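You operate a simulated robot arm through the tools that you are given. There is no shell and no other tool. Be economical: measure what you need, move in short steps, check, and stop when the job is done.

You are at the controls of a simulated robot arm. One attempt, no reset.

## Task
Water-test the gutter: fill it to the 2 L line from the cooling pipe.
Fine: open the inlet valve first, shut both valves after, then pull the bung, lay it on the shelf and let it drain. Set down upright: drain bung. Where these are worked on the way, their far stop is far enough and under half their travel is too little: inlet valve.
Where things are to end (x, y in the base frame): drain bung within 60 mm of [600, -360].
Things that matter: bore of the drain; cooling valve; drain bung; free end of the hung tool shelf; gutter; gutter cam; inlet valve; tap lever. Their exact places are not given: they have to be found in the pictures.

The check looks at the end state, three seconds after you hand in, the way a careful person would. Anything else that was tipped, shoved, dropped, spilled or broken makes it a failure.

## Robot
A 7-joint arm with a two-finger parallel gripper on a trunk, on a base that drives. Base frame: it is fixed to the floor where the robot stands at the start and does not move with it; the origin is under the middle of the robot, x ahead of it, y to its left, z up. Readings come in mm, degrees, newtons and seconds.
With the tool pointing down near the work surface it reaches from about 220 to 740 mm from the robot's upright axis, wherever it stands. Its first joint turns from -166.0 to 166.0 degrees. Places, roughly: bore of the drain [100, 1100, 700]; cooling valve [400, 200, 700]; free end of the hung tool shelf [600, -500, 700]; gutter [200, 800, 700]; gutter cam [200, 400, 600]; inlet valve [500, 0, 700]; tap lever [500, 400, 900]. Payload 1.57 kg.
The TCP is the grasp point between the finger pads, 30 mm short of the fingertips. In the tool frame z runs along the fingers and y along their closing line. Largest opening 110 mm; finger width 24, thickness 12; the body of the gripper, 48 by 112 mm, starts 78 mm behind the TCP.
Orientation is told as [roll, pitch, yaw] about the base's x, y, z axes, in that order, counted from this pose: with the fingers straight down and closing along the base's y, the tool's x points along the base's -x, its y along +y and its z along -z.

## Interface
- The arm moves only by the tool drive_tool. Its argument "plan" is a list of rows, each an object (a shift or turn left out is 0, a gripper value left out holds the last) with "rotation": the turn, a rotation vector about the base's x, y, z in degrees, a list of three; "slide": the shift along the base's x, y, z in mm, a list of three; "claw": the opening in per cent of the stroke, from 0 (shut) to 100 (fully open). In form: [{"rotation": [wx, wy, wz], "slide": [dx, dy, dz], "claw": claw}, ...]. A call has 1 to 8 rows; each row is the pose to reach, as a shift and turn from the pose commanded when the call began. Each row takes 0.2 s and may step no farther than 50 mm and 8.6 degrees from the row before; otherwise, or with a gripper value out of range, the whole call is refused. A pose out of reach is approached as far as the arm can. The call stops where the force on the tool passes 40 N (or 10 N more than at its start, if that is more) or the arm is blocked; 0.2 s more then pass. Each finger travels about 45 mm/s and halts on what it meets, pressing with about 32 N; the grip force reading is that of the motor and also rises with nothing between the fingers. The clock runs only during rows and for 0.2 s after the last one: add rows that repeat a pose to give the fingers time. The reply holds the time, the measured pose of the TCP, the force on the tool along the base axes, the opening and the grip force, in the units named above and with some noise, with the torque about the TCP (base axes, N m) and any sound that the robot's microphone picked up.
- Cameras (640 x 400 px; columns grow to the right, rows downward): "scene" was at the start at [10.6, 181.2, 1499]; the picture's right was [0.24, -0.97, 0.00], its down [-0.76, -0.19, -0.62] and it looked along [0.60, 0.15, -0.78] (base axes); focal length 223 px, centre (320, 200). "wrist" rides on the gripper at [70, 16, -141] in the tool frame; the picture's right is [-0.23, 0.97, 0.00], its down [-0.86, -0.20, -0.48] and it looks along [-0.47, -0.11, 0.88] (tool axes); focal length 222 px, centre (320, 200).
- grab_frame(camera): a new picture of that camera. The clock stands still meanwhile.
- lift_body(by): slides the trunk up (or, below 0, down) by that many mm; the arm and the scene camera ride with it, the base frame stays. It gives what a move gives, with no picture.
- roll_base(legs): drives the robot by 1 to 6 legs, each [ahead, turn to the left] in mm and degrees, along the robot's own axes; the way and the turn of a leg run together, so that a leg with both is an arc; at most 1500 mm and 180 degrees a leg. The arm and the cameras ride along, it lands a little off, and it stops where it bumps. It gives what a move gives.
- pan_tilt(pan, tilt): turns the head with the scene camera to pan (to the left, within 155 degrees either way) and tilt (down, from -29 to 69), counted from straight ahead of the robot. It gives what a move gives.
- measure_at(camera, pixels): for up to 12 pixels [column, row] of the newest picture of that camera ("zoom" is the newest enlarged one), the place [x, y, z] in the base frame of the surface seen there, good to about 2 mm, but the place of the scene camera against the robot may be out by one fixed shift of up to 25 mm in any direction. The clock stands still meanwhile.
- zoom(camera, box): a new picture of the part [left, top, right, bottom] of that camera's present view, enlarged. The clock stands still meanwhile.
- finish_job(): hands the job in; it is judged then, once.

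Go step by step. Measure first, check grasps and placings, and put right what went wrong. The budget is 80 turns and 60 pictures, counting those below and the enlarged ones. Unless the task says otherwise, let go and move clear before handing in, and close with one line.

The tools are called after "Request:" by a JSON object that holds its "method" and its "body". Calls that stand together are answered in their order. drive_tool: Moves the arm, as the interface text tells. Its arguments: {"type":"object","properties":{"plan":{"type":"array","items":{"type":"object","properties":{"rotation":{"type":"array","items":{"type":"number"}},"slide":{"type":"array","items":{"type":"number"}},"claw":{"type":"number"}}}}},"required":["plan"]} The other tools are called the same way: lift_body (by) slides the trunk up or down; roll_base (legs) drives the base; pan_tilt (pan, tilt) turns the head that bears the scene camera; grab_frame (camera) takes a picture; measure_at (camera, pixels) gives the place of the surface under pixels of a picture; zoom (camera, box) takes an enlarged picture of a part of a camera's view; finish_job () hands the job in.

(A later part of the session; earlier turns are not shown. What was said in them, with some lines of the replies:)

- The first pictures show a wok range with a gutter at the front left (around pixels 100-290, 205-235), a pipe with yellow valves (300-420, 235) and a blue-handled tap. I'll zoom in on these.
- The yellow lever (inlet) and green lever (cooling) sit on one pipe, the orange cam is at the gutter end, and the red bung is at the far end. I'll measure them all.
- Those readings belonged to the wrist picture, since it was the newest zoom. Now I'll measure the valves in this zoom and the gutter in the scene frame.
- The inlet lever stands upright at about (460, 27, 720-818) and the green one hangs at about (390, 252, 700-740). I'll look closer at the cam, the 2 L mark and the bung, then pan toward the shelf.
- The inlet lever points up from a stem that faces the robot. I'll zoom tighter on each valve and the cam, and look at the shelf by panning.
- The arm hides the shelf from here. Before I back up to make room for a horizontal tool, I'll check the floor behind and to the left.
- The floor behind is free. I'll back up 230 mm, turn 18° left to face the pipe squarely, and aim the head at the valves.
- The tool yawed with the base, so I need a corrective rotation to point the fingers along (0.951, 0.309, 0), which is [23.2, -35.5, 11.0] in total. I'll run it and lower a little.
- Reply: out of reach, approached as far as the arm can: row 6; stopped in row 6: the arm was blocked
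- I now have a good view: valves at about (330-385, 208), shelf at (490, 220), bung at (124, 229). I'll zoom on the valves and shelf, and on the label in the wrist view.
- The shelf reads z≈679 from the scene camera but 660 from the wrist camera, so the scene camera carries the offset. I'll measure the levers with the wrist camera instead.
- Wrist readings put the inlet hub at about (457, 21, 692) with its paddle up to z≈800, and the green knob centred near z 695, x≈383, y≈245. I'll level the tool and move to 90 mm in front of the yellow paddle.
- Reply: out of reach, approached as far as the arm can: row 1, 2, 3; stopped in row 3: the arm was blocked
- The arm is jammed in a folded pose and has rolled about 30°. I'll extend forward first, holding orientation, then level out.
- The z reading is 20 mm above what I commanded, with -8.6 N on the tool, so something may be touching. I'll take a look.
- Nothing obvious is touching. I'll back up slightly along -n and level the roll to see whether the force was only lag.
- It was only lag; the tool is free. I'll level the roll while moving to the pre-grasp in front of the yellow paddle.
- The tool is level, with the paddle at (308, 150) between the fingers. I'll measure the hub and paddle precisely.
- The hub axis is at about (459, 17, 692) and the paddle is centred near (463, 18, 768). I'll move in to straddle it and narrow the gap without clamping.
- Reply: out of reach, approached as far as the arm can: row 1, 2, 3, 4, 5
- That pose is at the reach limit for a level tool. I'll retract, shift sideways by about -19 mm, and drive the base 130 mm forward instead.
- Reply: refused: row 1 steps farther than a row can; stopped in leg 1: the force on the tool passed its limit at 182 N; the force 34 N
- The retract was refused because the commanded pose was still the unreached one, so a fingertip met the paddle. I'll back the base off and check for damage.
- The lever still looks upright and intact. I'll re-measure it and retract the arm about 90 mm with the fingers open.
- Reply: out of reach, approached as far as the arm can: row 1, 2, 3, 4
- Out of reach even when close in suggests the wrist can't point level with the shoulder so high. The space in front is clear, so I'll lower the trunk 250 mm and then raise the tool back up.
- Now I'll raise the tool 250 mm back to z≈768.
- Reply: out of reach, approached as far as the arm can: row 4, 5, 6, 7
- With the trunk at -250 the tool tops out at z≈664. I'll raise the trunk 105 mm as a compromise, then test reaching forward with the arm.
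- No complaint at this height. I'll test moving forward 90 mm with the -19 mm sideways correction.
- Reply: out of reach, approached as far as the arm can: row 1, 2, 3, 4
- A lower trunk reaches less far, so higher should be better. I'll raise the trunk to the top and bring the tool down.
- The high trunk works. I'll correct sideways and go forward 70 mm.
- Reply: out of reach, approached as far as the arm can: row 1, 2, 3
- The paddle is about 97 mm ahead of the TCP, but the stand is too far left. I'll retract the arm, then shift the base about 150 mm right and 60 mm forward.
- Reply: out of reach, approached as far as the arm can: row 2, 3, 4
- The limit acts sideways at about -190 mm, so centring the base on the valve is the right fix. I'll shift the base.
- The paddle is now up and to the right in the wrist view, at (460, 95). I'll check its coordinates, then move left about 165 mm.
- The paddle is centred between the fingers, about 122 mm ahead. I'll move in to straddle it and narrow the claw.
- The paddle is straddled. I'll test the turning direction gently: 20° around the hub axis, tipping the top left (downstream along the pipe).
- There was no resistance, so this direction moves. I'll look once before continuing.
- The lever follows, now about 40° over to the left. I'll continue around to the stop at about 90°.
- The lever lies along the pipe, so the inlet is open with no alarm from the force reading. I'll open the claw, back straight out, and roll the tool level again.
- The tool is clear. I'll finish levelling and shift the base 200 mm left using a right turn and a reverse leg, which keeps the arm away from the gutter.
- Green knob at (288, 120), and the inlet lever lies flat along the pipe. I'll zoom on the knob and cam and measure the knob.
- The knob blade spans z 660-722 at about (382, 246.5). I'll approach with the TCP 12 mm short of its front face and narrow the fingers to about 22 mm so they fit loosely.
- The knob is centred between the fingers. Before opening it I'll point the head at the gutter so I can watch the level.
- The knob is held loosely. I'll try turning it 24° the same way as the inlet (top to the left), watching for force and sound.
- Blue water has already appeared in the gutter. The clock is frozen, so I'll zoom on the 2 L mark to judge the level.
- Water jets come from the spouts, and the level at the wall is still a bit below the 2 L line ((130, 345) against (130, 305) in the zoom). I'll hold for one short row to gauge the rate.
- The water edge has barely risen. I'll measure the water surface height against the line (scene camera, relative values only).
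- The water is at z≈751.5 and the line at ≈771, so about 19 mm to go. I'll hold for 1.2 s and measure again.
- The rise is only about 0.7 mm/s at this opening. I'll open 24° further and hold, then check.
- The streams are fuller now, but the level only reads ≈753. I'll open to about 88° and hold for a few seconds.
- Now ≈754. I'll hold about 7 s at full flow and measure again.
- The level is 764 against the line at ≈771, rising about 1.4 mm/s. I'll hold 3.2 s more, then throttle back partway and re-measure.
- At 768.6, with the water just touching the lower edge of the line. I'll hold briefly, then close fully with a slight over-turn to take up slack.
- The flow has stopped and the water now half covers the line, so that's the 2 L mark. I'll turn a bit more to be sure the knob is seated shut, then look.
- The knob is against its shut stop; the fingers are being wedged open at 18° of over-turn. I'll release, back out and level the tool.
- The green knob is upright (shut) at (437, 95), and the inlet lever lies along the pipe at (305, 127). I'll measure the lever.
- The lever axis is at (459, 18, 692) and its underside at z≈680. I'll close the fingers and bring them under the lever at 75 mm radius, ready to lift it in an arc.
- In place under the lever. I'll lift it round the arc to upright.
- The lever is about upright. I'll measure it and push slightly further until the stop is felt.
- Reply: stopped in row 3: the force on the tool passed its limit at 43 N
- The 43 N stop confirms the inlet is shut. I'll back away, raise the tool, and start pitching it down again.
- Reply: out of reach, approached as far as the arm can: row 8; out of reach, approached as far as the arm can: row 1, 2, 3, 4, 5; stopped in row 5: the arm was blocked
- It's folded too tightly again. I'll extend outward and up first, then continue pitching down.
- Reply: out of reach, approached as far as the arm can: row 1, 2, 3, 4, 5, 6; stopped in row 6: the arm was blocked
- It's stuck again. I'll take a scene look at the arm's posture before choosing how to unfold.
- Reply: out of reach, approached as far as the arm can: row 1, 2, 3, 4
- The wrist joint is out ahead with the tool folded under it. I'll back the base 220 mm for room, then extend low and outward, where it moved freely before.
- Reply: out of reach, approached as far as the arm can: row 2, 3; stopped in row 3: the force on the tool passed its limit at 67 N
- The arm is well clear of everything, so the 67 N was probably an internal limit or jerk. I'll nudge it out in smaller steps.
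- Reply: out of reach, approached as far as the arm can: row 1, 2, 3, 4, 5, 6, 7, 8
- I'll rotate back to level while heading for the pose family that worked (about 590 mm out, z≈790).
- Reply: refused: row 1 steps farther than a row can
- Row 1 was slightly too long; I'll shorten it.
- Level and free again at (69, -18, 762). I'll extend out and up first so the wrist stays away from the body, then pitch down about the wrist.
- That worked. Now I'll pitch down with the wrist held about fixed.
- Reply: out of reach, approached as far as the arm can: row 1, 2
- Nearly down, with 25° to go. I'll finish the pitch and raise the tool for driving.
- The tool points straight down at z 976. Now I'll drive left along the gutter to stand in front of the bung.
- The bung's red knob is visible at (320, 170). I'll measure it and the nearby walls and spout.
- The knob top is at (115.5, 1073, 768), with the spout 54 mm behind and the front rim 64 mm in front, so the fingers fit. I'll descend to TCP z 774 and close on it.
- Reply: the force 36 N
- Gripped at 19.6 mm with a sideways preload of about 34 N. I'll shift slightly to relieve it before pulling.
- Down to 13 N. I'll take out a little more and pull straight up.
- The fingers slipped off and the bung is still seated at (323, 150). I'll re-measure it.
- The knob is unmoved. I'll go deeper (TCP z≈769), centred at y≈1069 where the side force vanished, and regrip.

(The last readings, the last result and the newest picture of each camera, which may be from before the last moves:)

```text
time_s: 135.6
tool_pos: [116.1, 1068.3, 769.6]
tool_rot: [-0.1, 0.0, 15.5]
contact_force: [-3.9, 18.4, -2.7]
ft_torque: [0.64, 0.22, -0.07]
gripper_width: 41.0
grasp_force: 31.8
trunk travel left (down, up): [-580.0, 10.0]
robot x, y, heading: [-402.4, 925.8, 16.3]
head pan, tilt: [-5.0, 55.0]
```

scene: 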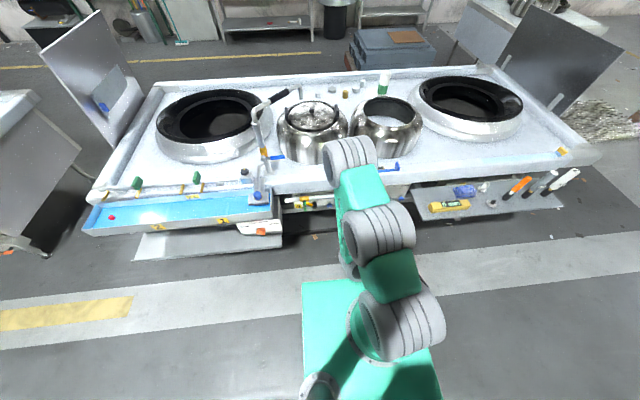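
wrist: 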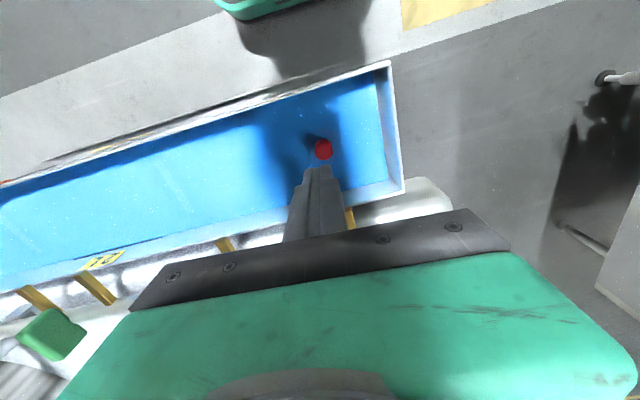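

The fingers closed on the 41 mm flange this time. I'll open, go 6 mm lower so the pads hold the flange fully, and regrip.

Request:
{"method": "drive_tool", "body": {"plan": [{"claw": 55, "slide": [-0.6, 2, 0]}, {"claw": 55, "slide": [-0.6, 2, 0]}, {"slide": [-0.6, 2, -3]}, {"slide": [-0.6, 2, -6]}, {"slide": [-0.6, 2, -6]}]}}

Request:
{"method": "drive_tool", "body": {"plan": [{"claw": 0}, {"claw": 0}, {"claw": 0}, {"claw": 0}]}}

```text
time_s: 136.8
tool_pos: [115.7, 1068.7, 764.3]
tool_rot: [-0.1, 0.1, 15.4]
contact_force: [-1.0, 0.0, -0.6]
ft_torque: [-0.02, 0.02, -0.01]
gripper_width: 60.5
grasp_force: 0.1
trunk travel left (down, up): [-580.0, 10.0]
robot x, y, heading: [-397.2, 924.8, 15.9]
head pan, tilt: [-5.0, 55.0]
```

```text
time_s: 137.8
tool_pos: [115.8, 1069.1, 763.7]
tool_rot: [-0.2, -0.1, 15.2]
contact_force: [0.3, -2.7, -1.4]
ft_torque: [-0.27, -0.21, -0.09]
gripper_width: 43.9
grasp_force: 41.3
trunk travel left (down, up): [-580.0, 10.0]
robot x, y, heading: [-396.0, 924.8, 16.0]
head pan, tilt: [-5.0, 55.0]
```

Well centred now (2.7 N side force, 43.9 mm). I'll pull slowly.

Request:
{"method": "drive_tool", "body": {"plan": [{"slide": [0, 0, 2]}, {"slide": [0, 0, 4]}, {"slide": [0, 0, 6]}, {"slide": [0, 0, 9]}, {"slide": [0, 0, 12]}]}}

```text
time_s: 139.0
tool_pos: [113.5, 1069.2, 777.2]
tool_rot: [-0.1, -0.1, 15.4]
contact_force: [0.4, 0.5, -0.6]
ft_torque: [0.0, 0.01, 0.0]
gripper_width: 40.8
grasp_force: 32.4
trunk travel left (down, up): [-580.0, 10.0]
robot x, y, heading: [-399.8, 925.4, 16.6]
head pan, tilt: [-5.0, 55.0]
```

The opening still reads 40.8 mm and the load is free, so the bung seems out. I'll lift higher and verify.

Request:
{"method": "drive_tool", "body": {"plan": [{"slide": [0, 0, 25]}, {"slide": [0, 0, 60]}, {"slide": [0, 0, 100]}, {"slide": [0, 0, 140]}, {"slide": [0, 0, 180]}]}}

Request:
{"method": "grab_frame", "body": {"camera": "wrist"}}

```text
time_s: 140.2
tool_pos: [112.8, 1070.6, 956.4]
tool_rot: [-0.1, 0.0, 15.5]
contact_force: [-1.2, -0.2, -0.9]
ft_torque: [0.03, 0.02, 0.01]
gripper_width: 40.7
grasp_force: 31.8
trunk travel left (down, up): [-580.0, 10.0]
robot x, y, heading: [-397.2, 923.9, 16.1]
head pan, tilt: [-5.0, 55.0]
```

```text
5 pictures are left
```

wrist: 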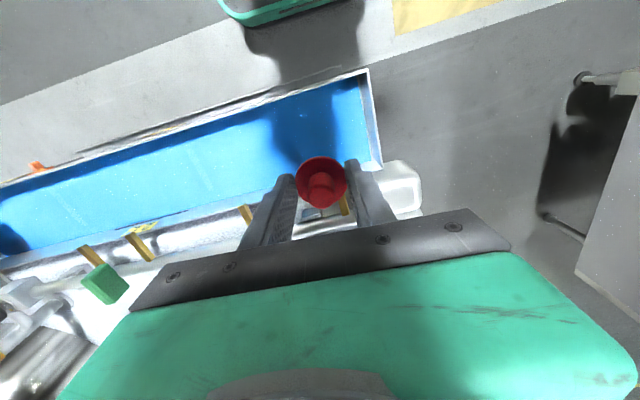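

The bung is held upright by its flange. I'll measure it in the grip, then work out the drive to the shelf.

Request:
{"method": "measure_at", "body": {"camera": "wrist", "pixels": [[320, 182], [320, 163], [303, 172], [340, 172], [320, 192]]}}

```text
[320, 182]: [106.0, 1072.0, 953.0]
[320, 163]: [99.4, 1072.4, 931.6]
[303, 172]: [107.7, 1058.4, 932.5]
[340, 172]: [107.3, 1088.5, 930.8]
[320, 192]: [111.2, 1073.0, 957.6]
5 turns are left
```

I have five turns left, so this has to be efficient. The bung sits 527 mm straight ahead of the robot, so I'll back off, drive along the range and approach the shelf so that it ends over about (600, -372).

Request:
{"method": "roll_base", "body": {"legs": [[-200, 0], [0, -87.3], [767, 0], [767, 0], [0, 88.2], [200, 0]]}}

Request:
{"method": "grab_frame", "body": {"camera": "wrist"}}

Request:
{"method": "measure_at", "body": {"camera": "wrist", "pixels": [[320, 182], [320, 163], [250, 150], [270, 200], [370, 130], [380, 160], [230, 110], [320, 110], [280, 130], [350, 200], [240, 190], [300, 210]]}}

```text
time_s: 158.1
tool_pos: [565.0, -394.5, 956.4]
tool_rot: [-0.2, 0.0, 15.2]
contact_force: [0.7, -0.6, -0.1]
ft_torque: [0.01, -0.01, 0.0]
gripper_width: 40.8
grasp_force: 32.4
trunk travel left (down, up): [-580.0, 10.0]
robot x, y, heading: [47.4, -534.4, 15.6]
head pan, tilt: [-5.0, 55.0]
```

```text
4 pictures are left
```

wrist: 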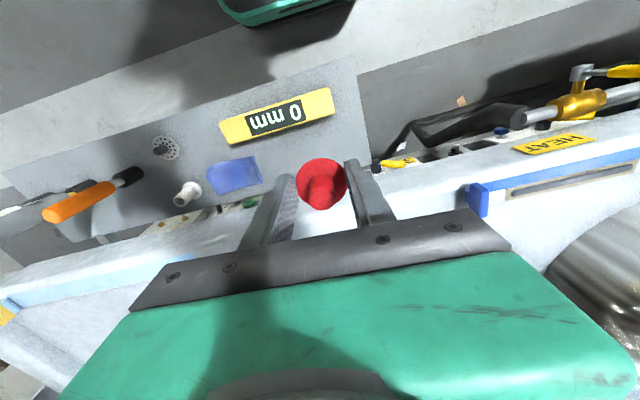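

```text
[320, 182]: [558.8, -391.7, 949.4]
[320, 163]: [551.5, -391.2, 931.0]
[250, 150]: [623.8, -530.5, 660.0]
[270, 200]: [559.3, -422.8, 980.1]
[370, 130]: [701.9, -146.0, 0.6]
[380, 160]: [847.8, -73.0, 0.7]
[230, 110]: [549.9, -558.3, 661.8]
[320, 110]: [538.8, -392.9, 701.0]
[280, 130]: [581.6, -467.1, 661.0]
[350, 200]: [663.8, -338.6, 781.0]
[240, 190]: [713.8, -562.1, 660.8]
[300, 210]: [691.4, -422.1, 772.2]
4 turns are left
```

Turns count per reply, with four left. The shelf is at z 661 and the spot (600, -372) is clear of the gauge, whose back edge is near x≈552, and of the apron. I'll move over it, descend to hover, and look.

Request:
{"method": "drive_tool", "body": {"plan": [{"slide": [20, 10, 0]}, {"slide": [40, 19.5, -35]}, {"slide": [40, 19.5, -80]}, {"slide": [40, 19.5, -125]}, {"slide": [40, 19.5, -170]}, {"slide": [40, 19.5, -210]}, {"slide": [40, 19.5, -231]}, {"slide": [40, 19.5, -231]}]}}

Request:
{"method": "drive_tool", "body": {"plan": [{"slide": [0, 0, -2]}, {"slide": [0, 0, -3]}, {"slide": [0, 0, -3]}]}}

Request:
{"method": "zoom", "body": {"camera": "scene", "box": [320, 160, 460, 250]}}

Request:
{"method": "zoom", "body": {"camera": "wrist", "box": [250, 90, 420, 220]}}

Request:
{"method": "measure_at", "body": {"camera": "wrist", "pixels": [[320, 182], [320, 163], [320, 157], [320, 150], [310, 140], [330, 140], [320, 130], [300, 150], [345, 150], [320, 120]]}}

```text
time_s: 159.9
tool_pos: [602.9, -375.5, 724.9]
tool_rot: [-0.2, -0.1, 15.2]
contact_force: [-0.4, 0.3, -0.4]
ft_torque: [0.01, -0.02, -0.03]
gripper_width: 40.9
grasp_force: 31.9
trunk travel left (down, up): [-580.0, 10.0]
robot x, y, heading: [45.7, -536.6, 16.2]
head pan, tilt: [-5.0, 55.0]
```

```text
time_s: 160.7
tool_pos: [604.2, -373.5, 722.4]
tool_rot: [-0.1, -0.1, 15.3]
contact_force: [-0.4, 0.2, -0.7]
ft_torque: [0.02, -0.01, 0.0]
gripper_width: 41.0
grasp_force: 32.2
trunk travel left (down, up): [-580.0, 10.0]
robot x, y, heading: [47.8, -537.7, 16.2]
head pan, tilt: [-5.0, 55.0]
```

```text
4.44 times, centred on (390, 205) of scene
```

zoom: 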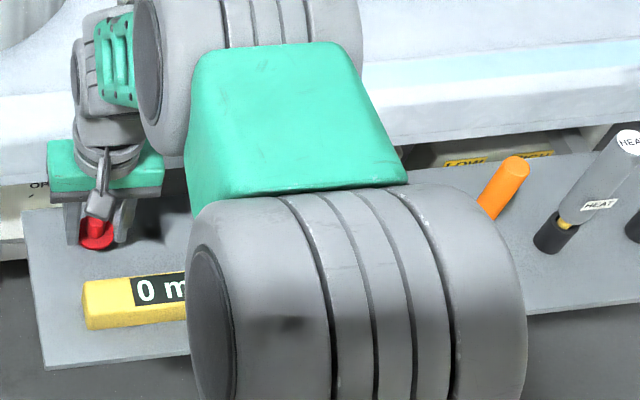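

```text
3.08 times, centred on (335, 155) of wrist
```

zoom: 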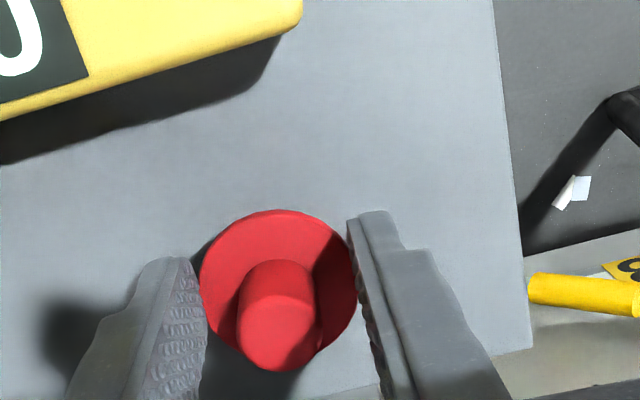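

```text
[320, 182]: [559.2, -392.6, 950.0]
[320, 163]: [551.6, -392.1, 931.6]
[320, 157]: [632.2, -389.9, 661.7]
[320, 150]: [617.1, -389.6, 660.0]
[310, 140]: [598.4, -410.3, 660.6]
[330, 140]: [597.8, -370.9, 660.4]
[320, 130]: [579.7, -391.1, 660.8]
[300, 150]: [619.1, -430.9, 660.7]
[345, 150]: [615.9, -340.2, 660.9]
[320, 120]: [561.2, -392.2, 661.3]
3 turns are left
```

The bung hovers over bare shelf, clear of the gauge and the edge, with no contact yet at TCP z 722. I'll lower in very small steps, watching the force.

Request:
{"method": "drive_tool", "body": {"plan": [{"slide": [0, 0, -1.5]}, {"slide": [0, 0, -3]}, {"slide": [0, 0, -4.5]}, {"slide": [0, 0, -6]}]}}

Request:
{"method": "drive_tool", "body": {"plan": [{"slide": [0, 0, -1.5]}, {"slide": [0, 0, -3]}, {"slide": [0, 0, -4]}]}}

Request:
{"method": "drive_tool", "body": {"plan": [{"slide": [0, 0, -1]}, {"slide": [0, 0, -2]}]}}

```text
time_s: 161.7
tool_pos: [605.0, -375.6, 715.5]
tool_rot: [-0.3, 0.0, 15.3]
contact_force: [-0.7, 1.1, 0.0]
ft_torque: [0.01, 0.02, 0.0]
gripper_width: 40.7
grasp_force: 32.1
trunk travel left (down, up): [-580.0, 10.0]
robot x, y, heading: [50.7, -537.9, 15.8]
head pan, tilt: [-5.0, 55.0]
```

```text
time_s: 162.5
tool_pos: [604.0, -374.3, 713.2]
tool_rot: [-0.1, -0.1, 15.4]
contact_force: [0.0, -0.6, -0.5]
ft_torque: [0.01, -0.02, -0.03]
gripper_width: 40.7
grasp_force: 32.1
trunk travel left (down, up): [-580.0, 10.0]
robot x, y, heading: [50.4, -538.0, 15.8]
head pan, tilt: [-5.0, 55.0]
```

```text
time_s: 163.1
tool_pos: [604.5, -374.9, 709.5]
tool_rot: [-0.1, -0.1, 15.3]
contact_force: [0.5, -0.1, -0.1]
ft_torque: [0.01, 0.0, 0.02]
gripper_width: 40.4
grasp_force: 32.1
trunk travel left (down, up): [-580.0, 10.0]
robot x, y, heading: [46.9, -537.5, 16.0]
head pan, tilt: [-5.0, 55.0]
2 turns are left
```

No contact yet at 709.5, and two turns are left. I'll lighten the grip so the bung can only press softly, lower the last few mm to just above the shelf, open, rise clear, and look.

Request:
{"method": "drive_tool", "body": {"plan": [{"claw": 28}, {"claw": 28}, {"claw": 28}]}}

Request:
{"method": "drive_tool", "body": {"plan": [{"slide": [0, 0, -2]}, {"slide": [0, 0, -4]}, {"slide": [0, 0, -6]}, {"slide": [0, 0, -8]}, {"slide": [0, 0, -10]}, {"slide": [0, 0, -12]}, {"slide": [0, 0, -14]}, {"slide": [0, 0, -15]}]}}

Request:
{"method": "drive_tool", "body": {"plan": [{"claw": 40}, {"claw": 46}, {"claw": 54}, {"claw": 60}, {"claw": 60}, {"claw": 60}]}}

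Request:
{"method": "drive_tool", "body": {"plan": [{"slide": [0, 0, 10]}, {"slide": [0, 0, 30]}, {"slide": [0, 0, 60]}, {"slide": [0, 0, 100]}, {"slide": [0, 0, 145]}, {"slide": [0, 0, 190]}, {"slide": [0, 0, 230]}]}}

Request:
{"method": "grab_frame", "body": {"camera": "wrist"}}

```text
time_s: 163.9
tool_pos: [602.4, -374.9, 710.8]
tool_rot: [-0.2, 0.0, 15.2]
contact_force: [-0.3, 0.6, -0.4]
ft_torque: [0.01, 0.01, -0.02]
gripper_width: 41.0
grasp_force: 32.2
trunk travel left (down, up): [-580.0, 10.0]
robot x, y, heading: [50.2, -541.2, 16.0]
head pan, tilt: [-5.0, 55.0]
```

```text
time_s: 165.4
tool_pos: [604.0, -374.1, 701.2]
tool_rot: [-0.1, -0.3, 15.2]
contact_force: [-11.1, -3.8, 25.2]
ft_torque: [-0.13, 0.48, 0.02]
gripper_width: 41.0
grasp_force: 31.7
trunk travel left (down, up): [-580.0, 10.0]
robot x, y, heading: [49.3, -536.2, 15.9]
head pan, tilt: [-5.0, 55.0]
stopped in row 7: the force on the tool passed its limit at 41 N (the readings are from after the stop); the commanded pose is now the measured one
```

```text
time_s: 166.8
tool_pos: [604.9, -374.3, 699.5]
tool_rot: [-0.1, -0.3, 15.3]
contact_force: [-0.1, -0.1, -0.1]
ft_torque: [0.0, 0.01, 0.01]
gripper_width: 66.0
grasp_force: 0.1
trunk travel left (down, up): [-580.0, 10.0]
robot x, y, heading: [49.6, -536.6, 16.0]
head pan, tilt: [-5.0, 55.0]
```

```text
time_s: 168.4
tool_pos: [606.5, -372.5, 929.9]
tool_rot: [-0.2, -0.3, 15.2]
contact_force: [0.9, 0.3, -0.3]
ft_torque: [0.01, 0.0, 0.02]
gripper_width: 66.1
grasp_force: 0.0
trunk travel left (down, up): [-580.0, 10.0]
robot x, y, heading: [49.9, -536.1, 15.9]
head pan, tilt: [-5.0, 55.0]
```

```text
1 pictures are left
1 turns are left
```

wrist: 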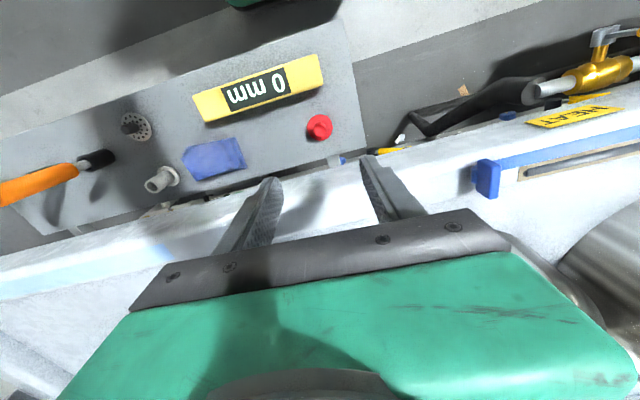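

The bung stands upright on the shelf at (319, 127), close to (600, -372). The gauge and other tools are where they were, and the arm is clear, so I'm handing in.

Request:
{"method": "finish_job", "body": {}}

```text
The job is handed in.
```

I filled the gutter to the 2 L line from the cooling pipe, then shut both valves, pulled the bung and stood it upright on the shelf at about (600, -372). I had no turns left to watch the gutter empty, so I haven't confirmed that it drained. Two hard contacts could count against the result: a fingertip hit the inlet lever at 182 N early on, with no visible damage, and setting the bung down pressed on the shelf at 41 N.
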